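You operate a simulated robot arm through the tools that you are given. There is no shell and no other tool. Be economical: measure what you need, move in short steps, check, and stop when the job is done.

Carry out the task below with a simulated robot arm. There is one attempt and no reset: what you move stays moved.

Task
Lid the green jar and the brown pot, then wipe the tea stain off the table.
Fine: the cloth goes back where it lay. What is to be rubbed or washed off counts as gone when no trace of it is left.

Only the result counts: the job must be done as asked and must still hold three seconds after the hand-in. Knocking over, shifting, dropping, spilling or breaking anything else fails it. Lids that push on must go on centred and level and be pressed home; caps that screw on are set level and turned clockwise until they are tight. Flat cloth is picked up by pressing the open fingertips on it (5 to 10 N) and closing them slowly along it; thin cloth reads only 2 to 8 mm in the jaws.

Robot
A 7-joint arm with a two-finger parallel gripper, fixed in place. Base frame: the origin is at the foot of the arm, x ahead of it, y to its left, z up; the work surface is at about z = 0.745. Units: m, degrees, N and s.
With the tool pointing down near the work surface it reaches from about 0.3 to 0.68 m from the base axis. Its first joint turns from -66.0 to 66.0 degrees. Payload 1.57 kg.
Tool frame: the origin (TCP) lies between the finger pads and is the grasp point; the fingertips stand 0.03 m ahead of it; z points along the fingers, y is the line along which they close. The gripper opens to 0.11 m. The fingers are 0.024 m wide and 0.012 m thick; the gripper's body (0.048 by 0.112 m) begins 0.078 m behind the TCP.
Orientation is that of the tool frame in the base frame, as [roll, pitch, yaw] about the fixed x, y, z axes, in that order (R = Rz(yaw) Ry(pitch) Rx(roll)). With the fingers straight down and closing along the base's y, the tool's x points along the base's -x, its y along +y and its z along -z.

Tools
- The arm moves only by the tool arm_command. Its argument "rows" is a list of rows, each an object (a shift or turn left out is 0, a gripper value left out holds the last) with "hand": the gripper command, from -1 (shut) to 1 (fully open), values between in proportion; "slide": the shift along the base's x, y, z in mm, a list of three; "turn": the turn, a rotation vector about the base's x, y, z in degrees, a list of three. In form: [{"hand": hand, "slide": [tx, ty, tz], "turn": [wx, wy, wz]}, ...]. A call has 1 to 12 rows; each row shifts and turns the commanded pose from where the row before left it. Rows are played at 5 a second. More than 0.05 m and 8.6 degrees between two rows, or a gripper value outside its range, and nothing of the call is played. A pose out of reach is approached as far as the arm can. The call stops where the force on the tool passes 40 N (or 10 N more than at its start, if that is more) or the arm is blocked; 0.2 s more then pass. Each finger travels about 0.108 m/s and halts on what it meets, pressing with about 41 N; the grip force reading is that of the motor and also rises with nothing between the fingers. The clock runs only during rows and for 0.2 s after the last one: add rows that do not move to give the fingers time. It gives the time, the measured TCP pose, the force on the tool (base axes), the opening and the grip force at its end, in the units of the frame above (readings bear some noise), with the torque about the TCP (base axes, N m) and any sound that the robot's microphone picked up.
- Cameras (640 x 400 px; columns grow to the right, rows downward): "scene" is fixed at [0.1938, -0.4253, 1.4072]; the picture's right is [0.52, -0.85, 0.00], its down [-0.54, -0.33, -0.78] and it looks along [0.66, 0.40, -0.63] (base axes); focal length 334 px, centre (320, 200). "wrist" rides on the gripper at [0.07, 0.016, -0.141] in the tool frame; the picture's right is [-0.23, 0.97, 0.00], its down [-0.86, -0.20, -0.48] and it looks along [-0.47, -0.11, 0.88] (tool axes); focal length 222 px, centre (320, 200). There is no depth. A picture from a camera that has moved, and an enlarged one, comes with that camera's place and axes in the base frame and with its lens. The place of the scene camera against the robot may be out by one fixed shift of up to 0.025 m in any direction.
- grab_frame(camera): a new picture of that camera. It takes no simulated time.
- zoom(camera, box): a new picture of the part [left, top, right, bottom] of that camera's present view, enlarged. It takes no simulated time.
- sign_off(): hands the job in; it is judged then, once.

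Go step by step. Nothing tells you positions but the pictures and the camera data: compare them with the known pose of the tool, close in by small moves and look again before you grip or let go. The budget is 120 turns and 84 pictures, counting those below and the enlarged ones. Unless the task says otherwise, let go and move clear before handing in, and close with one line.

The tools are called after "Call:" as a command line: name --argument value ..., lists and objects as JSON in quotes. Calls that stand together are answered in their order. arm_command: Moves the arm, as the interface text tells. Its arguments: {"type":"object","properties":{"rows":{"type":"array","items":{"type":"object","properties":{"hand":{"type":"number"},"slide":{"type":"array","items":{"type":"number"}},"turn":{"type":"array","items":{"type":"number"}}}}}},"required":["rows"]} The other tools are called the same way: grab_frame (camera) takes a picture; zoom (camera, box) takes an enlarged picture of a part of a camera's view; sign_off () hands the job in.

At the start:

```text
clock: 0.0
ee_pos: [0.3961, -0.0416, 1.1396]
orientation: [179.9, 0.1, -179.9]
wrist_force: [-0.2, 0.4, 0.0]
ft_torque: [0.02, -0.01, 0.02]
finger_gap: 0.11
finger_force: 0.0
```

scene: 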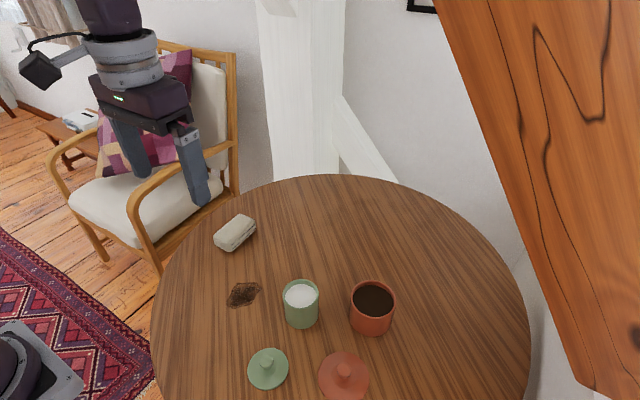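
wrist: 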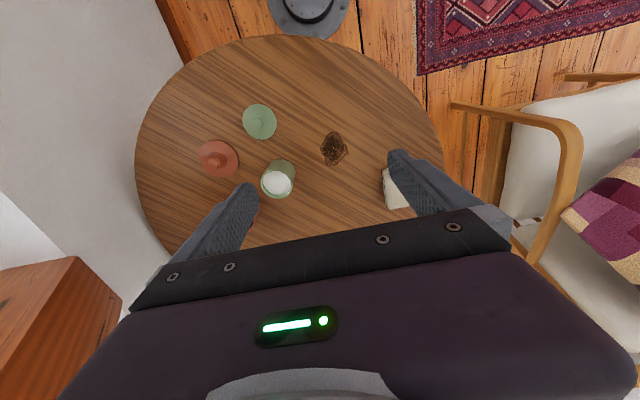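

I see a folded cloth, a tea stain, a green jar, a brown pot and two knobbed lids on the table. I'll zoom in for details first.

Call:
zoom --camera "scene" --box '[230, 260, 422, 380]'

Call:
zoom --camera "scene" --box '[190, 200, 318, 280]'

Call:
zoom --camera "wrist" --box '[180, 80, 436, 240]'

Call:
zoom --camera "scene" --box '[230, 320, 390, 400]'

```text
3.33 times, centred on (326, 320) of scene
camera zoom: at [0.1938, -0.4253, 1.4072], right [0.52, -0.85, 0.0], down [-0.54, -0.33, -0.78], along [0.66, 0.4, -0.63], focal length 1115 px, centre (300, -200)
```

zoom: 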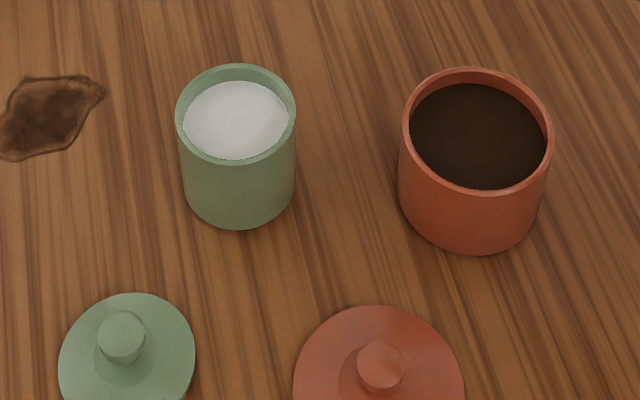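

```text
5.00 times, centred on (254, 240) of scene
camera zoom: at [0.1938, -0.4253, 1.4072], right [0.52, -0.85, 0.0], down [-0.54, -0.33, -0.78], along [0.66, 0.4, -0.63], focal length 1672 px, centre (650, 0)
```

zoom: 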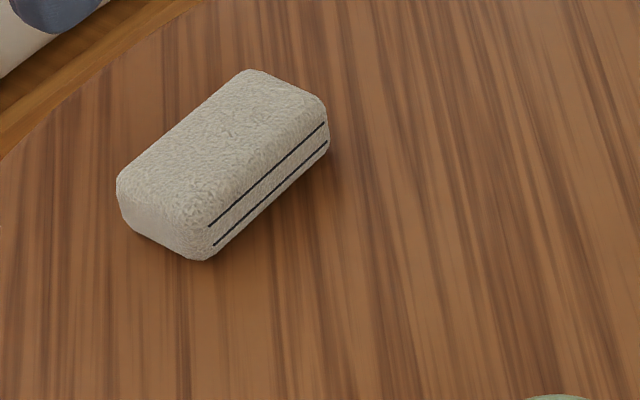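

```text
2.50 times, centred on (308, 160) of wrist
camera zoom: at [0.325, -0.0247, 1.2818], right [0.23, 0.97, 0.0], down [0.86, -0.2, 0.48], along [0.47, -0.11, -0.88], focal length 555 px, centre (350, 300)
```

zoom: 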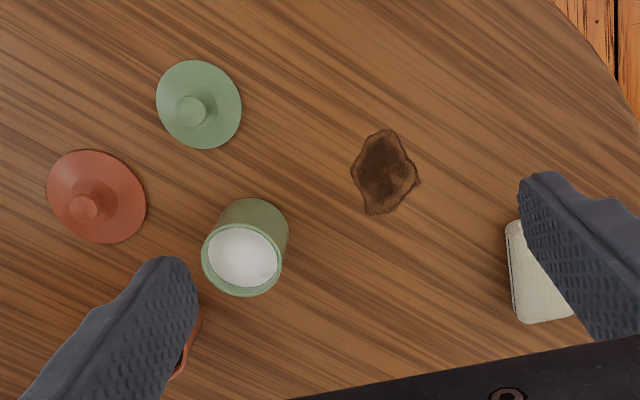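

```text
4.00 times, centred on (310, 360) of scene
camera zoom: at [0.1938, -0.4253, 1.4072], right [0.52, -0.85, 0.0], down [-0.54, -0.33, -0.78], along [0.66, 0.4, -0.63], focal length 1338 px, centre (360, -440)
```

zoom: 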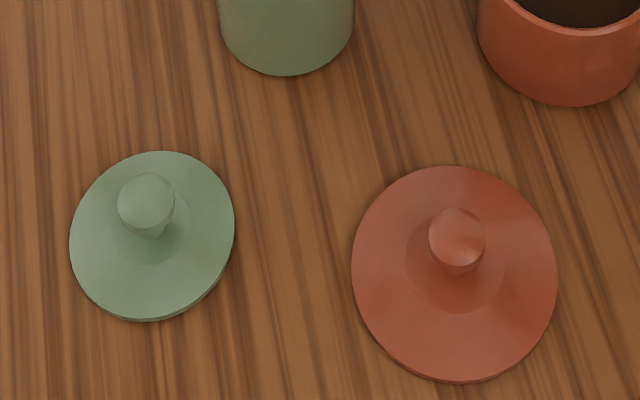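

Both lids have knobs and look like push-on lids. I'll move above the green lid (about x 0.38, y -0.18) with the fingers partly closed, then look again.

Call:
arm_command --rows '[{"hand": -0.1, "slide": [-2.5, -23, -40]}, {"slide": [-2.5, -23, -40]}, {"slide": [-2.5, -23, -40]}, {"slide": [-2.5, -23, -40]}, {"slide": [-2.5, -23, -40]}, {"slide": [-2.5, -23, -40]}, {}]'

Call:
grab_frame --camera "wrist"

Call:
grab_frame --camera "scene"

```text
clock: 1.6
ee_pos: [0.3807, -0.1809, 0.9]
orientation: [180.0, 0.1, -179.9]
wrist_force: [-0.4, 0.3, 0.5]
ft_torque: [-0.02, -0.02, -0.04]
finger_gap: 0.0493
finger_force: 0.1
```

```text
77 pictures are left
camera wrist: at [0.31, -0.1644, 1.0411], right [0.23, 0.97, 0.0], down [0.86, -0.2, 0.48], along [0.47, -0.11, -0.88], focal length 222 px, centre (320, 200)
```

wrist: 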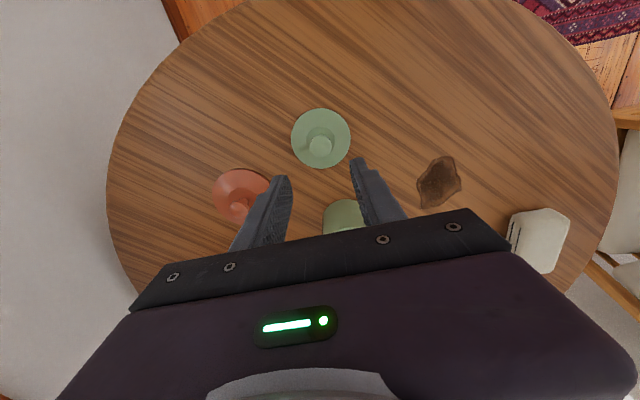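

```text
76 pictures are left
```

scene: 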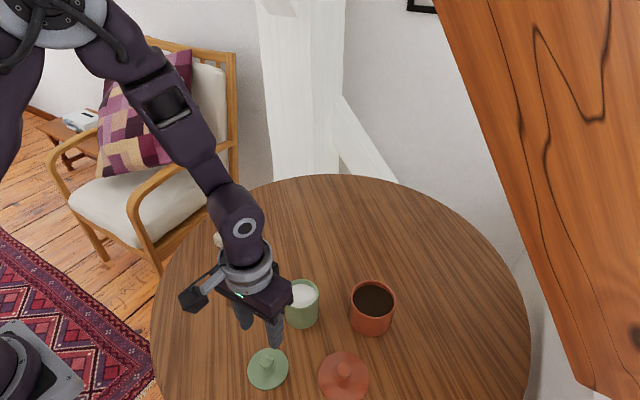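

The knob is almost directly below the TCP. I'll descend a bit and zoom in.

Call:
arm_command --rows '[{"slide": [-2, 0, -30]}, {"slide": [-1, 0, -20]}, {}]'

Call:
zoom --camera "wrist" --box '[240, 90, 400, 190]'

Call:
zoom --camera "scene" --box '[204, 300, 364, 400]'

```text
clock: 2.4
ee_pos: [0.3782, -0.1793, 0.8509]
orientation: [180.0, 0.0, -180.0]
wrist_force: [0.4, -0.9, 0.8]
ft_torque: [-0.04, 0.0, 0.02]
finger_gap: 0.0497
finger_force: 0.0
```

```text
4.00 times, centred on (320, 140) of wrist
camera zoom: at [0.3072, -0.1628, 0.9918], right [0.23, 0.97, 0.0], down [0.85, -0.2, 0.48], along [0.47, -0.11, -0.88], focal length 888 px, centre (320, 440)
```

zoom: 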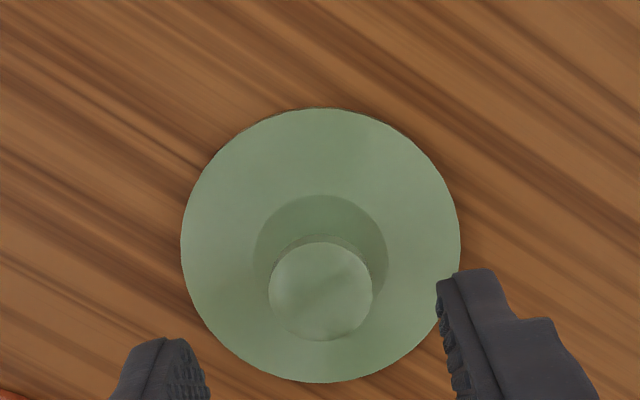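

```text
4.00 times, centred on (284, 350) of scene
camera zoom: at [0.1939, -0.4253, 1.4072], right [0.52, -0.85, 0.0], down [-0.54, -0.33, -0.78], along [0.66, 0.4, -0.63], focal length 1338 px, centre (464, -400)
```

zoom: 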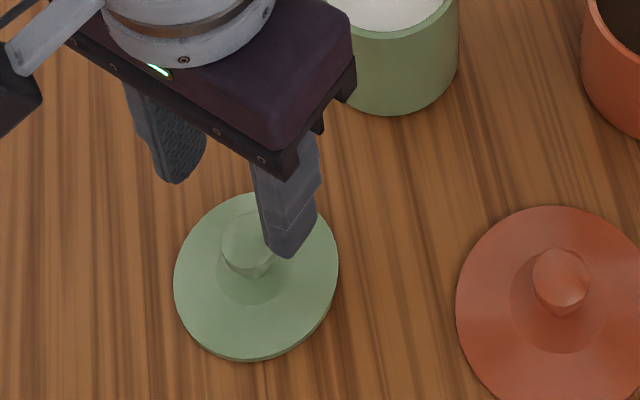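

The lid centre is at about (0.375, -0.179), with the knob top near z = 0.788. I'll descend so the fingertips flank the knob, then close.

Call:
arm_command --rows '[{"slide": [-3, 0, -20]}, {"slide": [0, 0, -20]}, {"slide": [0, 0, -12]}, {}]'

Call:
grab_frame --camera "wrist"

Call:
zoom --camera "scene" --box '[204, 300, 364, 400]'

```text
clock: 3.4
ee_pos: [0.3767, -0.1791, 0.7986]
orientation: [-180.0, 0.0, 179.9]
wrist_force: [0.7, 0.2, 0.2]
ft_torque: [-0.04, -0.01, -0.04]
finger_gap: 0.0496
finger_force: 0.1
```

```text
73 pictures are left
camera wrist: at [0.3042, -0.1624, 0.9399], right [0.23, 0.97, 0.0], down [0.85, -0.2, 0.48], along [0.47, -0.11, -0.88], focal length 222 px, centre (320, 200)
```

wrist: 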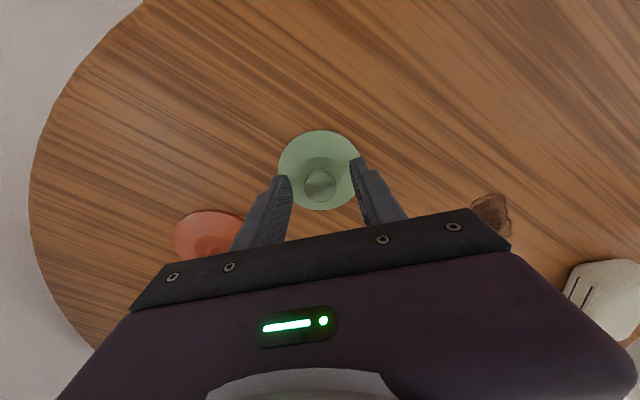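

```text
4.00 times, centred on (284, 350) of scene
camera zoom: at [0.1939, -0.4253, 1.4072], right [0.52, -0.85, 0.0], down [-0.54, -0.33, -0.78], along [0.66, 0.4, -0.63], focal length 1338 px, centre (464, -400)
```

zoom: 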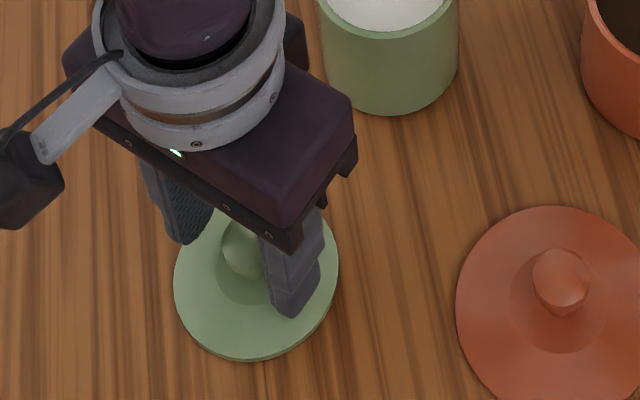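

The fingers flank the knob, so I'll close gently and read the gap.

Call:
arm_command --rows '[{"slide": [0, 0, -2]}, {"hand": -0.45}, {"hand": -0.6}, {"hand": -0.8}, {"hand": -1}, {}]'

Call:
zoom --camera "wrist" --box '[240, 120, 400, 220]'

```text
clock: 4.8
ee_pos: [0.3758, -0.1804, 0.7961]
orientation: [-179.9, 0.1, -180.0]
wrist_force: [0.2, 0.0, 0.3]
ft_torque: [-0.03, 0.0, 0.01]
finger_gap: 0.0245
finger_force: 36.4
```

```text
4.00 times, centred on (320, 170) of wrist
camera zoom: at [0.3042, -0.1625, 0.938], right [0.23, 0.97, 0.0], down [0.86, -0.2, 0.48], along [0.47, -0.11, -0.88], focal length 888 px, centre (320, 320)
```

zoom: 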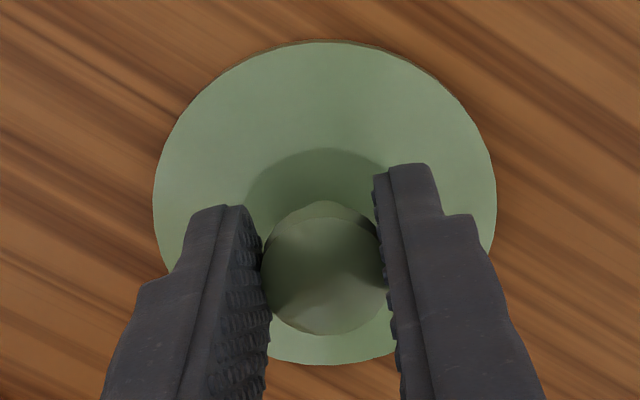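

The knob is held at a 24.5 mm gap. I'll lift it and move partway toward the jar to measure it.

Call:
arm_command --rows '[{"slide": [0, 0, 10]}, {"slide": [0, 0, 30]}, {"slide": [0, 0, 40]}, {"slide": [0, 0, 40]}, {"slide": [0, 0, 40]}, {}]'

Call:
grab_frame --camera "wrist"

Call:
grab_frame --camera "scene"

```text
clock: 6.2
ee_pos: [0.3755, -0.1802, 0.9562]
orientation: [-180.0, 0.0, -179.9]
wrist_force: [0.1, 0.2, -1.3]
ft_torque: [0.03, 0.0, 0.01]
finger_gap: 0.0244
finger_force: 36.1
```

```text
70 pictures are left
camera wrist: at [0.3047, -0.1627, 1.0977], right [0.23, 0.97, 0.0], down [0.86, -0.2, 0.48], along [0.47, -0.11, -0.88], focal length 222 px, centre (320, 200)
```

wrist: 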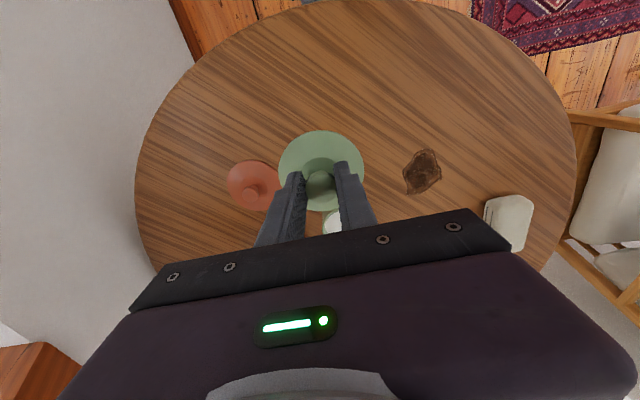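

```text
69 pictures are left
```

scene: 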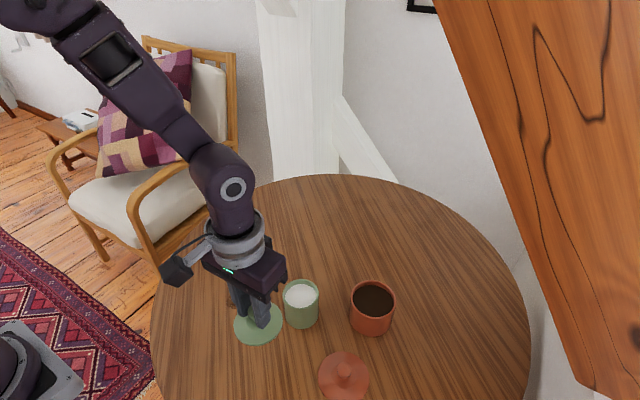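

I'll offset the gripper sideways so the wrist camera sees the jar and pot without occlusion.

Call:
arm_command --rows '[{"slide": [36, 25, 0]}, {"slide": [36, 25, 0]}, {"slide": [36, 25, 0]}, {"slide": [37, 25, 0]}, {}, {}]'

Call:
grab_frame --camera "wrist"

Call:
zoom --camera "wrist" --box '[160, 80, 320, 180]'

```text
clock: 7.6
ee_pos: [0.5209, -0.0797, 0.9576]
orientation: [179.9, -0.1, -179.9]
wrist_force: [0.3, 0.7, -0.5]
ft_torque: [-0.02, 0.02, 0.02]
finger_gap: 0.0245
finger_force: 35.9
```

```text
68 pictures are left
camera wrist: at [0.4499, -0.0632, 1.0987], right [0.23, 0.97, 0.0], down [0.86, -0.2, 0.48], along [0.47, -0.11, -0.88], focal length 222 px, centre (320, 200)
```

wrist: 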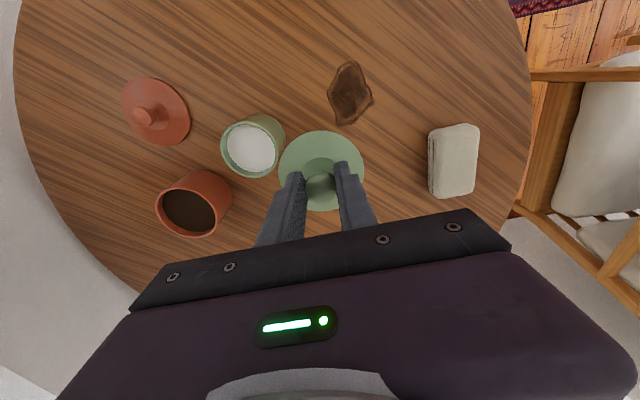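

```text
4.00 times, centred on (240, 130) of wrist
camera zoom: at [0.4499, -0.0632, 1.0987], right [0.23, 0.97, 0.0], down [0.86, -0.2, 0.48], along [0.47, -0.11, -0.88], focal length 888 px, centre (640, 480)
```

zoom: 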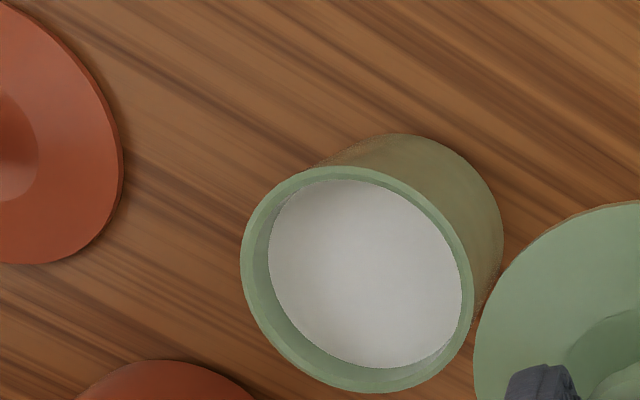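

The jar is centred at about (0.505, -0.168) with its rim near z = 0.823. I'll carry the lid over it and lower it to about 15 mm above the rim.

Call:
arm_command --rows '[{"slide": [-7.3, -45, 0]}, {"slide": [-7.3, -44.5, 0]}, {}, {"slide": [0, 0, -30]}, {"slide": [0, 0, -30]}, {}, {}]'

Call:
zoom --camera "wrist" --box '[240, 110, 400, 210]'

Call:
zoom --camera "scene" --box '[220, 240, 380, 340]'

```text
clock: 9.2
ee_pos: [0.5042, -0.1709, 0.8967]
orientation: [-180.0, 0.0, -180.0]
wrist_force: [-0.3, 0.0, -0.5]
ft_torque: [0.0, 0.01, 0.01]
finger_gap: 0.0245
finger_force: 36.3
```

```text
4.00 times, centred on (320, 160) of wrist
camera zoom: at [0.4339, -0.1538, 1.0379], right [0.23, 0.97, 0.0], down [0.86, -0.2, 0.48], along [0.47, -0.11, -0.88], focal length 888 px, centre (320, 360)
```

zoom: 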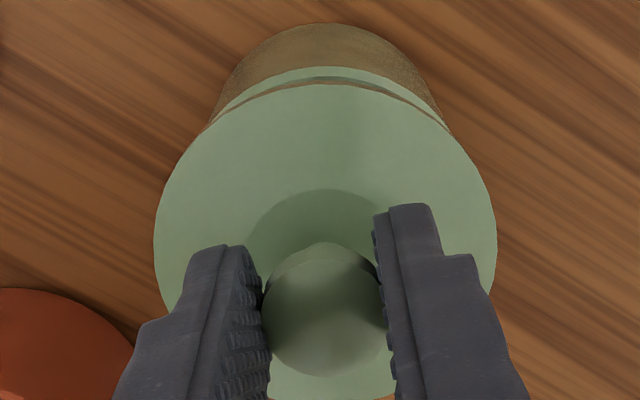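

```text
4.00 times, centred on (300, 290) of scene
camera zoom: at [0.1939, -0.4253, 1.4072], right [0.52, -0.85, 0.0], down [-0.54, -0.33, -0.78], along [0.66, 0.4, -0.63], focal length 1338 px, centre (400, -160)
```

zoom: 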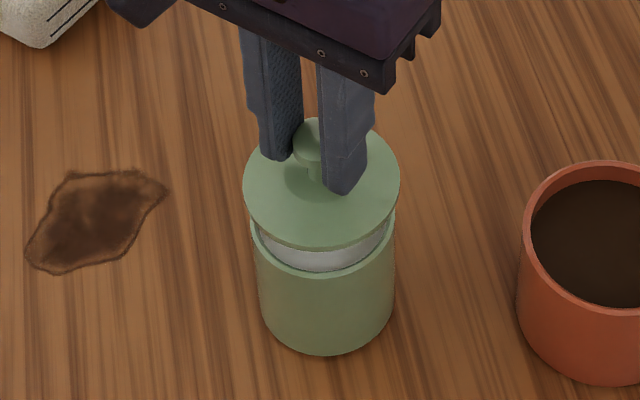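

The lid is aligned to within about 1 mm. I'll nudge it +1 mm in x and lower it in small steps, watching the force.

Call:
arm_command --rows '[{"slide": [1, 0.5, -8]}, {"slide": [0, 0, -6]}, {"slide": [0, 0, -4]}, {"slide": [0, 0, -2]}, {"slide": [0, 0, -2]}, {}]'

Call:
zoom --camera "scene" --box '[220, 240, 380, 340]'

Call:
zoom --camera "wrist" --box '[240, 110, 400, 210]'

```text
clock: 10.6
ee_pos: [0.5065, -0.1699, 0.875]
orientation: [-180.0, 0.0, 180.0]
wrist_force: [-0.3, 0.6, -1.2]
ft_torque: [0.04, 0.04, 0.0]
finger_gap: 0.0244
finger_force: 36.1
```

```text
4.00 times, centred on (300, 290) of scene
camera zoom: at [0.1939, -0.4253, 1.4072], right [0.52, -0.85, 0.0], down [-0.54, -0.33, -0.78], along [0.66, 0.4, -0.63], focal length 1338 px, centre (400, -160)
```

zoom: 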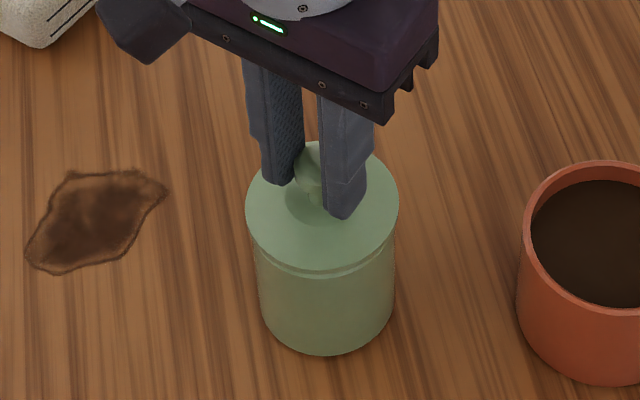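

```text
4.00 times, centred on (320, 160) of wrist
camera zoom: at [0.4354, -0.1522, 1.0158], right [0.23, 0.97, 0.0], down [0.86, -0.2, 0.48], along [0.47, -0.11, -0.88], focal length 888 px, centre (320, 360)
```

zoom: 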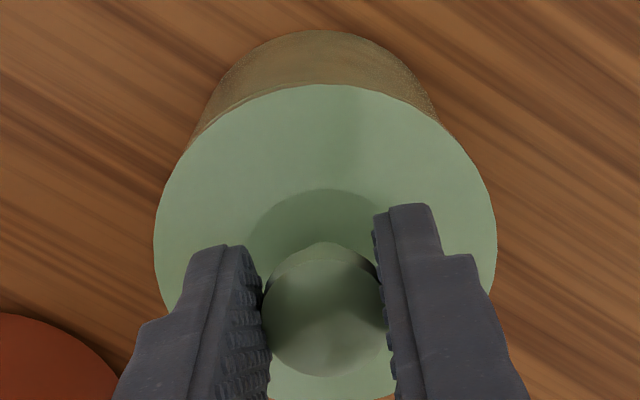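

The lid is centred and no contact registers yet. I'll continue down in small steps.

Call:
arm_command --rows '[{"slide": [0, 0, -2]}, {"slide": [0, 0, -2]}, {"slide": [0, 0, -1]}, {}]'

```text
clock: 11.4
ee_pos: [0.5065, -0.1702, 0.8711]
orientation: [-179.8, 0.0, 179.9]
wrist_force: [-5.0, 0.5, 11.6]
ft_torque: [0.1, 0.05, 0.02]
finger_gap: 0.0245
finger_force: 36.3
heard: snap
stopped in row 4: the force on the tool passed its limit at 40 N (the readings are from after the stop); the commanded pose is now the measured one
```

I heard a snap, so the lid probably seated. I'll check the pictures.

Call:
zoom --camera "scene" --box '[260, 260, 340, 340]'

Call:
zoom --camera "wrist" --box '[240, 110, 400, 210]'

```text
5.00 times, centred on (300, 300) of scene
camera zoom: at [0.1936, -0.4252, 1.4073], right [0.52, -0.85, 0.0], down [-0.54, -0.33, -0.78], along [0.66, 0.4, -0.63], focal length 1672 px, centre (420, -300)
```

zoom: 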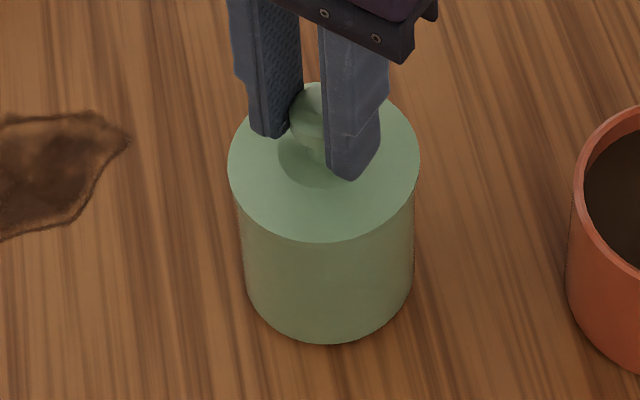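

```text
4.00 times, centred on (320, 160) of wrist
camera zoom: at [0.435, -0.1526, 1.0128], right [0.23, 0.97, 0.0], down [0.85, -0.2, 0.48], along [0.47, -0.11, -0.88], focal length 888 px, centre (320, 360)
```

zoom: 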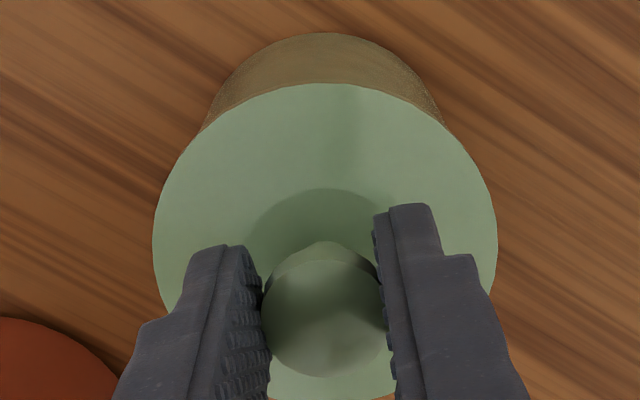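

The lid is flush, level and centred. I'll release, rise and go above the brown lid, at about (0.436, -0.305).

Call:
arm_command --rows '[{"hand": -0.6}, {"hand": -0.4}, {"hand": -0.1}, {}, {"slide": [0, 0, 20]}, {"slide": [0, 0, 40]}, {"slide": [0, 0, 30]}, {"slide": [-23, -45, 0]}, {"slide": [-23, -45, 0]}, {"slide": [-24, -45, -20]}, {"slide": [0, 0, -40]}, {}]'

Call:
grab_frame --camera "wrist"

Call:
zoom --camera "wrist" --box '[240, 90, 400, 190]'

Call:
grab_frame --camera "scene"

```text
refused: row 8 steps farther than a row can; nothing moved
```

```text
60 pictures are left
camera wrist: at [0.435, -0.1526, 1.0128], right [0.23, 0.97, 0.0], down [0.85, -0.2, 0.48], along [0.47, -0.11, -0.88], focal length 222 px, centre (320, 200)
```

wrist: 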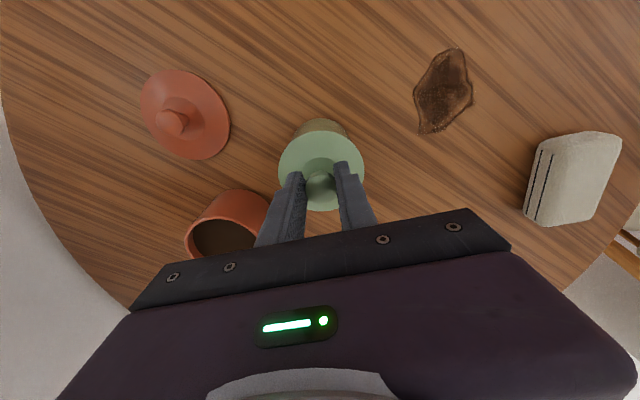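

```text
4.00 times, centred on (320, 140) of wrist
camera zoom: at [0.435, -0.1526, 1.0128], right [0.23, 0.97, 0.0], down [0.85, -0.2, 0.48], along [0.47, -0.11, -0.88], focal length 888 px, centre (320, 440)
```

zoom: 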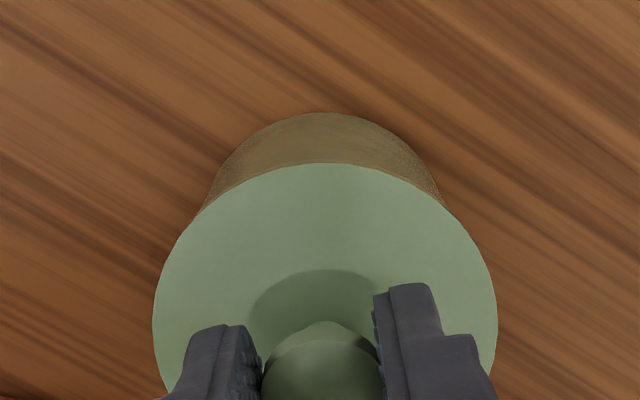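

```text
58 pictures are left
```

scene: 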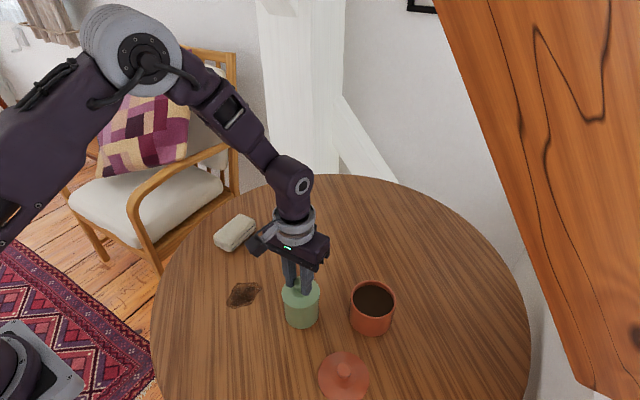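

That call was refused because one row's step was too long. I'll redo it with shorter steps.

Call:
arm_command --rows '[{"hand": -0.6}, {"hand": -0.4}, {"hand": -0.1}, {}, {"slide": [0, 0, 20]}, {"slide": [0, 0, 40]}, {"slide": [0, 0, 30]}, {"slide": [-23, -43, 0]}, {"slide": [-23, -43, 0]}, {"slide": [-24, -43, 0]}, {"slide": [0, -6, -40]}, {"slide": [0, 0, -20]}]'

Call:
grab_frame --camera "wrist"

Call:
zoom --camera "wrist" --box '[240, 90, 400, 190]'

Call:
zoom --camera "scene" --box '[240, 270, 400, 370]'

```text
clock: 14.0
ee_pos: [0.4353, -0.3045, 0.902]
orientation: [-179.8, 0.0, 179.9]
wrist_force: [0.7, 0.1, 0.0]
ft_torque: [-0.03, 0.03, 0.0]
finger_gap: 0.0495
finger_force: 0.0
```

```text
57 pictures are left
camera wrist: at [0.3653, -0.2871, 1.0423], right [0.23, 0.97, 0.0], down [0.85, -0.2, 0.48], along [0.47, -0.11, -0.88], focal length 222 px, centre (320, 200)
```

wrist: 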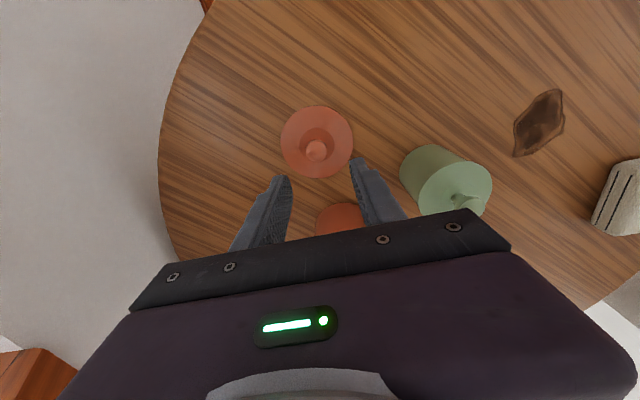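

```text
4.00 times, centred on (320, 140) of wrist
camera zoom: at [0.3653, -0.2871, 1.0423], right [0.23, 0.97, 0.0], down [0.85, -0.2, 0.48], along [0.47, -0.11, -0.88], focal length 888 px, centre (320, 440)
```

zoom: 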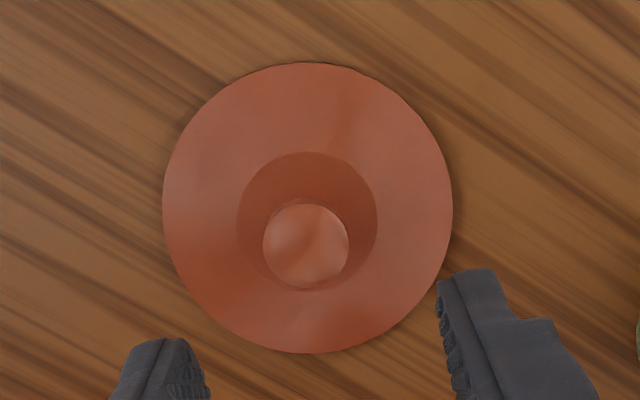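

```text
4.00 times, centred on (320, 320) of scene
camera zoom: at [0.1938, -0.4253, 1.4072], right [0.52, -0.85, 0.0], down [-0.54, -0.33, -0.78], along [0.66, 0.4, -0.63], focal length 1338 px, centre (320, -280)
```

zoom: 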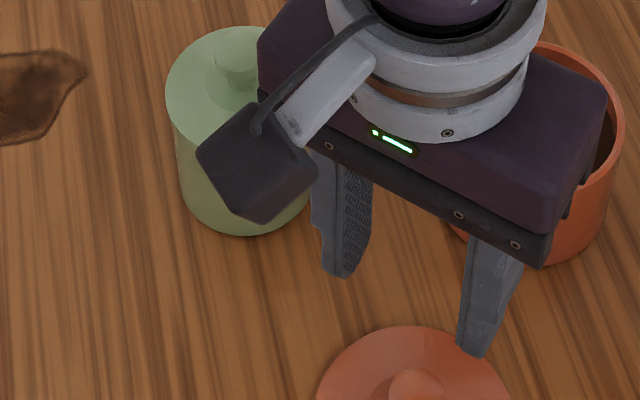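

The lid centre is at about (0.435, -0.308). I'll shift -4.5 mm in y, descend and check.

Call:
arm_command --rows '[{"slide": [0, -4.5, -30]}, {"slide": [0, 0, -30]}, {"slide": [0, 0, -30]}, {"slide": [0, 0, -13]}, {}]'

Call:
zoom --camera "wrist" --box '[240, 120, 400, 220]'

```text
clock: 15.2
ee_pos: [0.4361, -0.3097, 0.7974]
orientation: [-179.9, 0.0, -180.0]
wrist_force: [-0.2, 0.1, -0.4]
ft_torque: [0.0, 0.03, 0.01]
finger_gap: 0.0495
finger_force: 0.0
```

```text
4.00 times, centred on (320, 170) of wrist
camera zoom: at [0.3655, -0.2922, 0.9391], right [0.23, 0.97, 0.0], down [0.85, -0.2, 0.48], along [0.47, -0.11, -0.88], focal length 888 px, centre (320, 320)
```

zoom: 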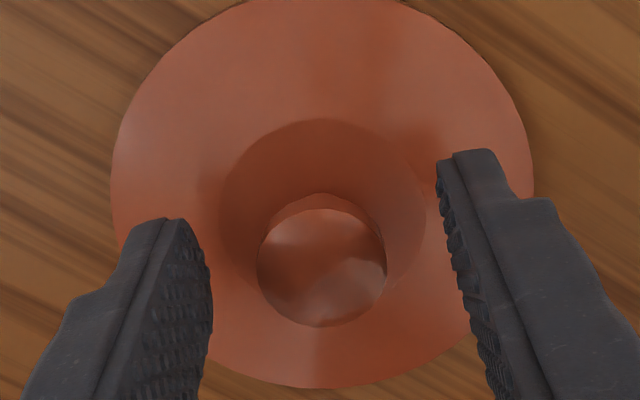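

The knob is centred between the fingers, so I'll close and lift.

Call:
arm_command --rows '[{"slide": [0, 0, -1]}, {"hand": -0.45}, {"hand": -0.6}, {"hand": -0.8}, {"hand": -1}, {}]'

Call:
zoom --camera "wrist" --box '[240, 120, 400, 220]'

```text
clock: 16.6
ee_pos: [0.4362, -0.3094, 0.796]
orientation: [-179.9, 0.0, 179.9]
wrist_force: [0.4, 0.6, 0.5]
ft_torque: [0.01, 0.01, -0.01]
finger_gap: 0.0246
finger_force: 35.8
```

```text
4.00 times, centred on (320, 170) of wrist
camera zoom: at [0.3654, -0.2921, 0.9383], right [0.23, 0.97, 0.0], down [0.85, -0.2, 0.48], along [0.47, -0.11, -0.88], focal length 888 px, centre (320, 320)
```

zoom: 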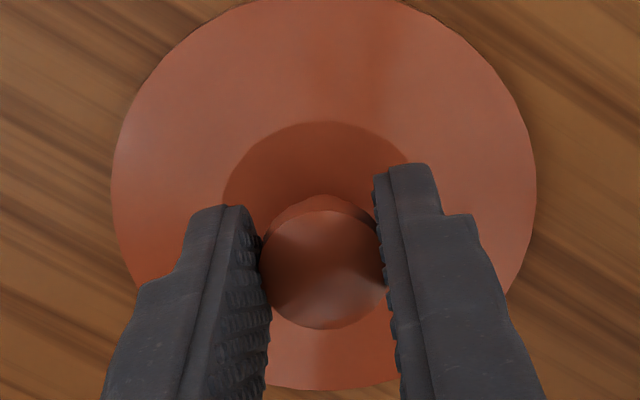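

The lid is held, again centred. I'll lift it and move to a viewpoint from which the pot is visible.

Call:
arm_command --rows '[{"slide": [0, 0, 10]}, {"slide": [0, 0, 30]}, {"slide": [0, 0, 40]}, {"slide": [0, 0, 40]}, {"slide": [0, 0, 40]}, {"slide": [34, 29, 0]}, {"slide": [34, 29, 0]}, {"slide": [34, 29, 0]}, {"slide": [34, 29, 0]}, {}, {}]'

Call:
grab_frame --camera "wrist"

Call:
zoom --camera "wrist" --box '[160, 80, 320, 180]'

```text
clock: 19.0
ee_pos: [0.5727, -0.1932, 0.9564]
orientation: [-179.9, 0.1, 179.9]
wrist_force: [0.0, -0.7, 0.2]
ft_torque: [0.02, 0.01, 0.0]
finger_gap: 0.0246
finger_force: 36.0
```

```text
52 pictures are left
camera wrist: at [0.5024, -0.1759, 1.0982], right [0.23, 0.97, 0.0], down [0.85, -0.2, 0.48], along [0.47, -0.11, -0.88], focal length 222 px, centre (320, 200)
```

wrist: 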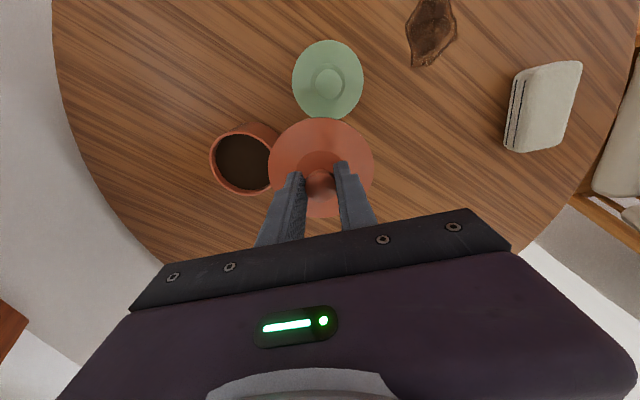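

```text
4.00 times, centred on (240, 130) of wrist
camera zoom: at [0.5024, -0.1759, 1.0982], right [0.23, 0.97, 0.0], down [0.85, -0.2, 0.48], along [0.47, -0.11, -0.88], focal length 888 px, centre (640, 480)
```

zoom: 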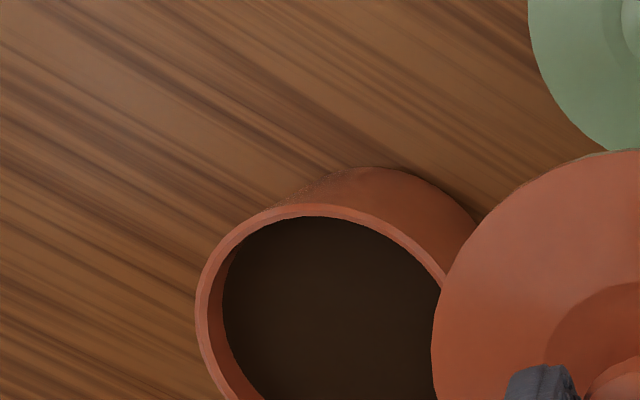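

The lid partly hides the pot, so I'll shift 30 mm in +y and look again.

Call:
arm_command --rows '[{"slide": [0, 30, 0]}, {}, {}]'

Call:
zoom --camera "wrist" --box '[140, 110, 300, 210]'

```text
clock: 19.8
ee_pos: [0.5729, -0.1634, 0.9576]
orientation: [-179.9, 0.1, 179.9]
wrist_force: [-0.1, 0.4, -0.2]
ft_torque: [-0.01, 0.01, 0.0]
finger_gap: 0.0248
finger_force: 36.4
```

```text
4.00 times, centred on (220, 160) of wrist
camera zoom: at [0.5018, -0.146, 1.0985], right [0.23, 0.97, 0.0], down [0.85, -0.2, 0.48], along [0.47, -0.11, -0.88], focal length 888 px, centre (720, 360)
```

zoom: 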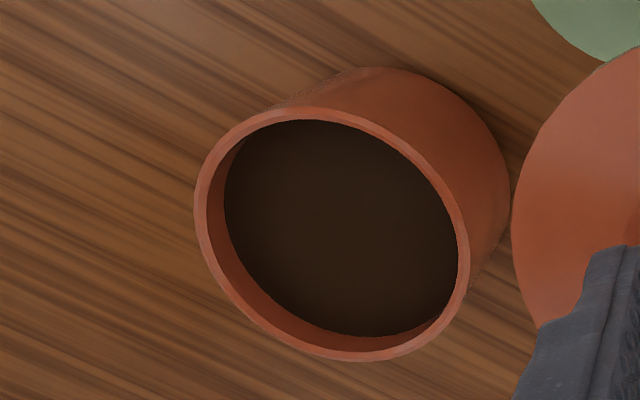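

The pot is centred at about (0.575, -0.2965) with its rim near z = 0.82, and the lid sits about 2 mm ahead of the TCP. I'll carry the lid over the pot and lower it to about 20 mm above the rim.

Call:
arm_command --rows '[{"slide": [0.4, -45, 0]}, {"slide": [0.4, -45, 0]}, {"slide": [0.4, -44.5, 0]}, {}, {"slide": [0, 0, -30]}, {"slide": [0, 0, -30]}, {}, {}]'

Call:
zoom --camera "wrist" --box '[240, 110, 400, 210]'

Call:
zoom --camera "scene" --box '[292, 260, 452, 360]'

```text
clock: 21.6
ee_pos: [0.5745, -0.2964, 0.8966]
orientation: [-179.9, 0.1, 179.9]
wrist_force: [-0.2, 0.1, -0.1]
ft_torque: [0.01, -0.01, 0.01]
finger_gap: 0.0243
finger_force: 35.9
```

```text
4.00 times, centred on (320, 160) of wrist
camera zoom: at [0.5029, -0.2802, 1.038], right [0.23, 0.97, 0.0], down [0.85, -0.2, 0.48], along [0.47, -0.11, -0.88], focal length 888 px, centre (320, 360)
```

zoom: 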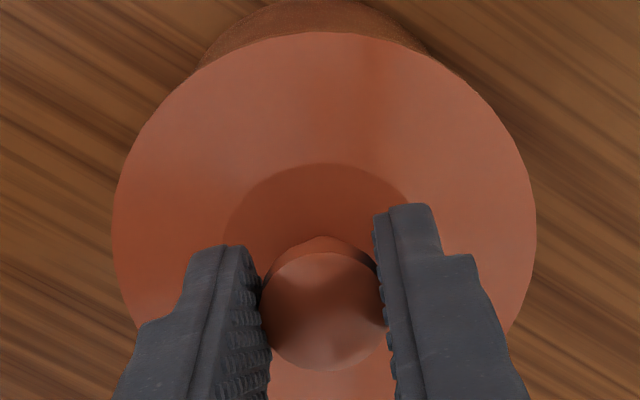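

```text
4.00 times, centred on (372, 310) of scene
camera zoom: at [0.1939, -0.4253, 1.4072], right [0.52, -0.85, 0.0], down [-0.54, -0.33, -0.78], along [0.66, 0.4, -0.63], focal length 1338 px, centre (112, -240)
```

zoom: 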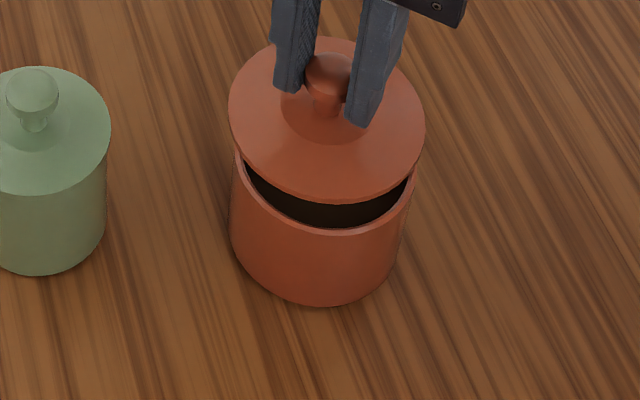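

Both views suggest the lid is about 1.3 mm too far in +y. I'll correct that and lower it to just above contact.

Call:
arm_command --rows '[{"slide": [0.5, -1.3, -8]}, {"slide": [0, 0, -6]}, {"slide": [0, 0, -5]}, {"slide": [0, 0, -2]}, {}, {}]'

Call:
zoom --camera "wrist" --box '[240, 110, 400, 210]'

Call:
zoom --camera "scene" --box '[322, 270, 422, 350]'

```text
clock: 23.0
ee_pos: [0.5743, -0.2991, 0.8755]
orientation: [-180.0, 0.0, 180.0]
wrist_force: [0.2, -0.2, -0.8]
ft_torque: [0.0, 0.04, 0.02]
finger_gap: 0.0249
finger_force: 36.6
```

```text
4.00 times, centred on (320, 160) of wrist
camera zoom: at [0.5033, -0.2816, 1.0174], right [0.23, 0.97, 0.0], down [0.85, -0.2, 0.48], along [0.47, -0.11, -0.88], focal length 888 px, centre (320, 360)
```

zoom: 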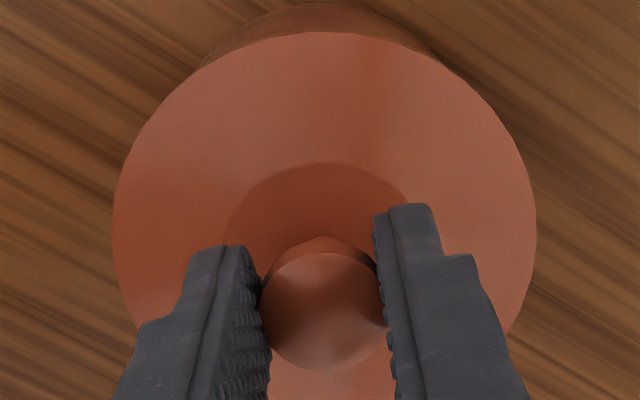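

```text
5.00 times, centred on (372, 310) of scene
camera zoom: at [0.1939, -0.4253, 1.4072], right [0.52, -0.85, 0.0], down [-0.54, -0.33, -0.78], along [0.66, 0.4, -0.63], focal length 1672 px, centre (60, -350)
```

zoom: 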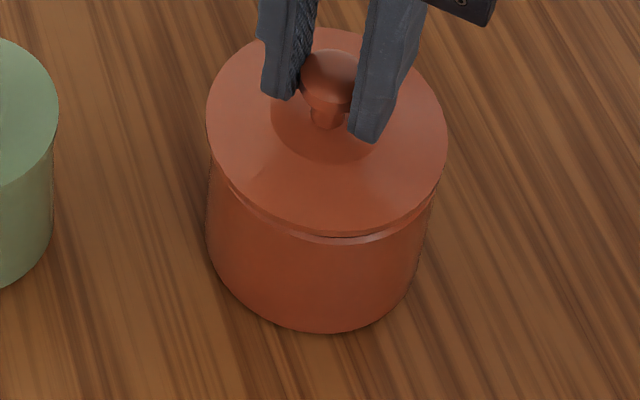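

It is aligned in both views, so I'll press it down.

Call:
arm_command --rows '[{"slide": [0, 0, -2]}, {"slide": [0, 0, -2]}, {"slide": [0, 0, -1]}, {"slide": [0, 0, -1]}, {}]'

```text
clock: 24.2
ee_pos: [0.5737, -0.2989, 0.8701]
orientation: [-179.9, 0.0, 180.0]
wrist_force: [0.2, 0.0, -1.2]
ft_torque: [-0.02, 0.01, 0.02]
finger_gap: 0.0242
finger_force: 36.6
```

Still no contact. I'll continue down.

Call:
arm_command --rows '[{"slide": [0, 0, -1]}, {"slide": [0, 0, -1]}, {"slide": [0, 0, -1]}, {"slide": [0, 0, -1]}, {}]'

Call:
zoom --camera "scene" --box '[322, 270, 422, 350]'

```text
clock: 25.4
ee_pos: [0.5741, -0.2994, 0.8668]
orientation: [-179.8, 0.1, 179.9]
wrist_force: [-0.5, 1.5, 12.0]
ft_torque: [0.14, 0.06, 0.0]
finger_gap: 0.0243
finger_force: 36.8
```

```text
5.00 times, centred on (372, 310) of scene
camera zoom: at [0.1936, -0.4251, 1.4073], right [0.52, -0.85, 0.0], down [-0.54, -0.33, -0.78], along [0.66, 0.4, -0.63], focal length 1672 px, centre (60, -350)
```

zoom: 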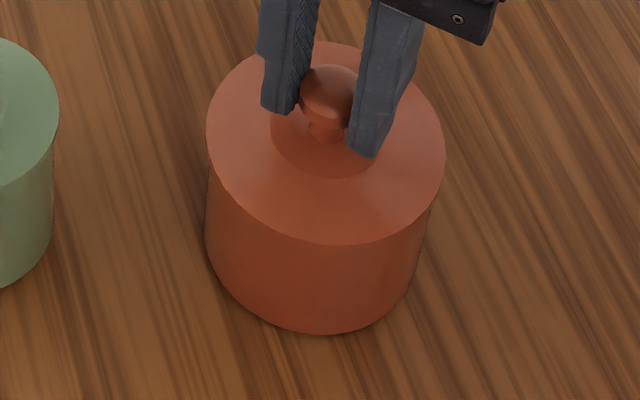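

Contact reads 12 N but there's been no snap yet. I'll press a little further.

Call:
arm_command --rows '[{"slide": [0, 0, -1]}, {"slide": [0, 0, -1]}, {"slide": [0, 0, -1]}, {"slide": [0, 0, -1]}, {}]'

```text
clock: 26.1
ee_pos: [0.5754, -0.3014, 0.8661]
orientation: [-179.7, 0.2, 180.0]
wrist_force: [-0.6, 2.2, 8.8]
ft_torque: [0.02, 0.03, 0.0]
finger_gap: 0.0245
finger_force: 36.6
stopped in row 3: the force on the tool passed its limit at 41 N (the readings are from after the stop); the commanded pose is now the measured one
```

The force hit 41 N without a snap. I'll look closely before pressing again.

Call:
zoom --camera "scene" --box '[340, 270, 404, 340]'

Call:
zoom --camera "wrist" --box '[240, 110, 400, 210]'

```text
5.71 times, centred on (372, 305) of scene
camera zoom: at [0.1937, -0.4252, 1.4073], right [0.52, -0.85, 0.0], down [-0.54, -0.33, -0.78], along [0.66, 0.4, -0.63], focal length 1911 px, centre (23, -400)
```

zoom: 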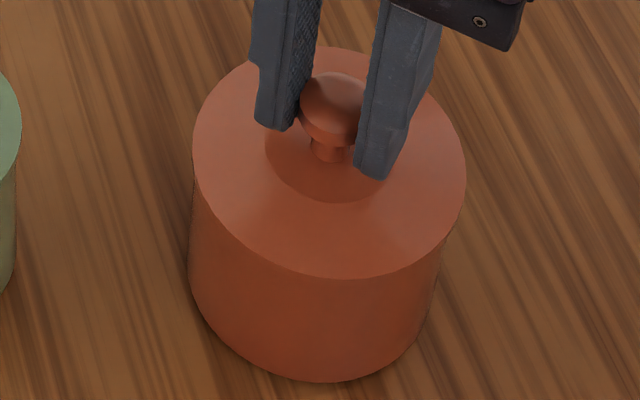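

```text
4.00 times, centred on (320, 160) of wrist
camera zoom: at [0.5036, -0.2824, 1.0075], right [0.23, 0.97, 0.0], down [0.85, -0.2, 0.48], along [0.47, -0.11, -0.88], focal length 888 px, centre (320, 360)
```

zoom: 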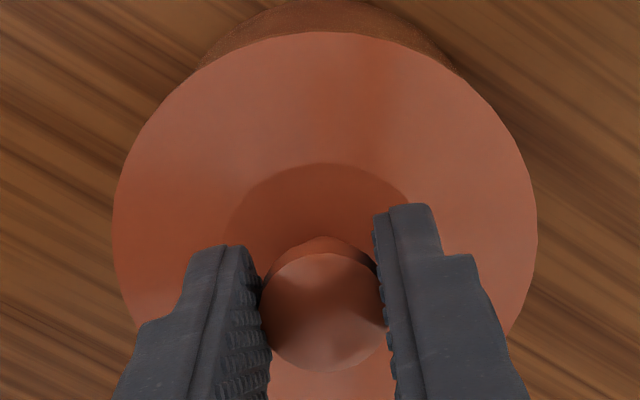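

The evidence says I overcorrected in y by about 1 to 1.5 mm. I'll lift a little, shift back +1.3 mm and press again.

Call:
arm_command --rows '[{"slide": [0, 0, 3]}, {"slide": [0.3, 1.3, 0]}, {}, {"slide": [0, 0, -2]}, {"slide": [0, 0, -1]}, {"slide": [0, 0, -1]}, {"slide": [0, 0, -1]}, {"slide": [0, 0, -1]}, {}]'

Call:
zoom --camera "wrist" --box '[240, 110, 400, 210]'

```text
clock: 27.9
ee_pos: [0.5755, -0.2993, 0.8669]
orientation: [-179.6, 0.3, 180.0]
wrist_force: [0.1, 0.6, 7.6]
ft_torque: [0.08, -0.03, 0.03]
finger_gap: 0.0245
finger_force: 36.6
stopped in row 8: the force on the tool passed its limit at 41 N (the readings are from after the stop); the commanded pose is now the measured one
```

```text
4.00 times, centred on (320, 160) of wrist
camera zoom: at [0.5046, -0.2815, 1.0069], right [0.23, 0.97, 0.0], down [0.85, -0.2, 0.49], along [0.47, -0.11, -0.87], focal length 888 px, centre (320, 360)
```

zoom: 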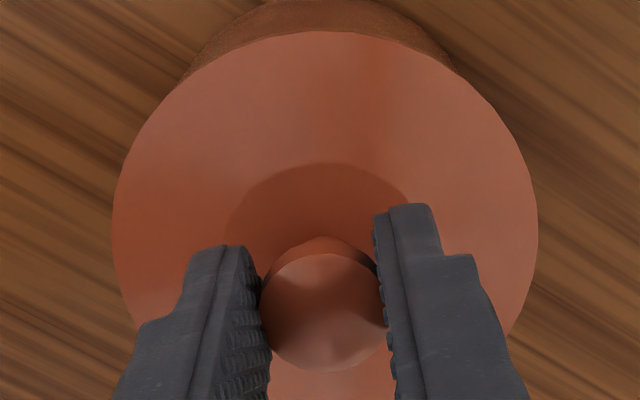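

The tool tilted slightly while pressing. I'll lift off, level the tool, move back 0.7 mm in y and compare concentricity again.

Call:
arm_command --rows '[{"slide": [0, 0, 4], "turn": [0.4, 0.3, 0]}, {"slide": [0, -0.7, 0]}, {}, {}]'

Call:
zoom --camera "wrist" --box '[250, 95, 394, 185]'

Call:
zoom --camera "scene" --box '[340, 270, 404, 340]'

```text
clock: 28.9
ee_pos: [0.5766, -0.3007, 0.8686]
orientation: [179.9, 0.0, -179.9]
wrist_force: [0.0, -0.2, -0.4]
ft_torque: [0.01, -0.01, 0.02]
finger_gap: 0.0245
finger_force: 36.0
```

```text
4.44 times, centred on (322, 140) of wrist
camera zoom: at [0.505, -0.2832, 1.0106], right [0.23, 0.97, 0.0], down [0.85, -0.2, 0.48], along [0.47, -0.11, -0.88], focal length 987 px, centre (311, 467)
```

zoom: 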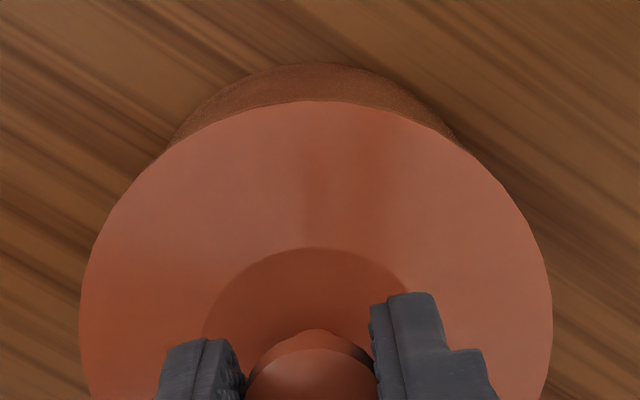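

```text
5.71 times, centred on (372, 305) of scene
camera zoom: at [0.1939, -0.4253, 1.4072], right [0.52, -0.85, 0.0], down [-0.54, -0.33, -0.78], along [0.66, 0.4, -0.63], focal length 1911 px, centre (23, -400)
```

zoom: 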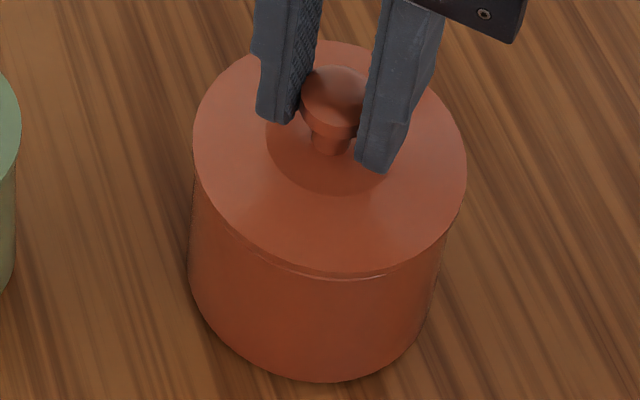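

Laterally it's now concentric, and x could use about +0.5 mm. I'll press again.

Call:
arm_command --rows '[{"slide": [0.5, 0, -1]}, {"slide": [0, 0, -1]}, {"slide": [0, 0, -1]}, {"slide": [0, 0, -1]}, {"slide": [0, 0, -1]}, {"slide": [0, 0, -1]}, {}]'

Call:
zoom --camera "scene" --box '[340, 270, 404, 340]'

```text
clock: 30.5
ee_pos: [0.5783, -0.3003, 0.8657]
orientation: [-179.9, 0.3, 180.0]
wrist_force: [-6.3, 5.3, 40.2]
ft_torque: [0.37, -0.01, 0.04]
finger_gap: 0.0247
finger_force: 36.4
```

```text
5.71 times, centred on (372, 305) of scene
camera zoom: at [0.193, -0.4248, 1.4075], right [0.52, -0.85, 0.0], down [-0.54, -0.33, -0.78], along [0.66, 0.4, -0.63], focal length 1911 px, centre (23, -400)
```

zoom: 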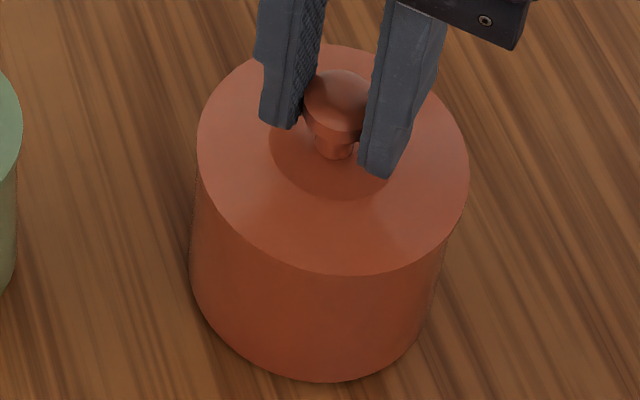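

40 N and still no snap, with side forces suggesting the lid should go slightly -x/+y. I'll look from the wrist while it's seated.

Call:
zoom --camera "wrist" --box '[250, 95, 394, 185]'

```text
4.44 times, centred on (322, 140) of wrist
camera zoom: at [0.5056, -0.2833, 1.0066], right [0.23, 0.97, 0.0], down [0.85, -0.2, 0.48], along [0.47, -0.11, -0.88], focal length 987 px, centre (311, 467)
```

zoom: 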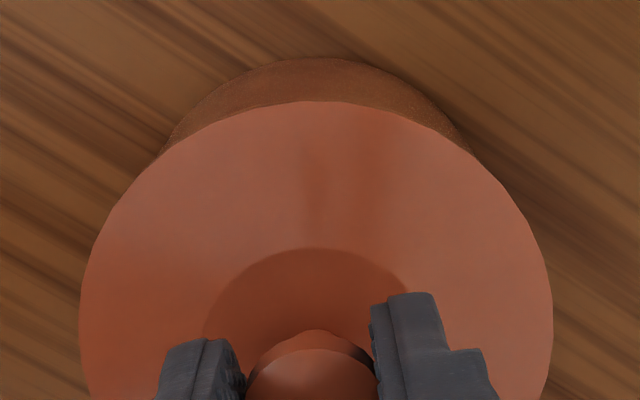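

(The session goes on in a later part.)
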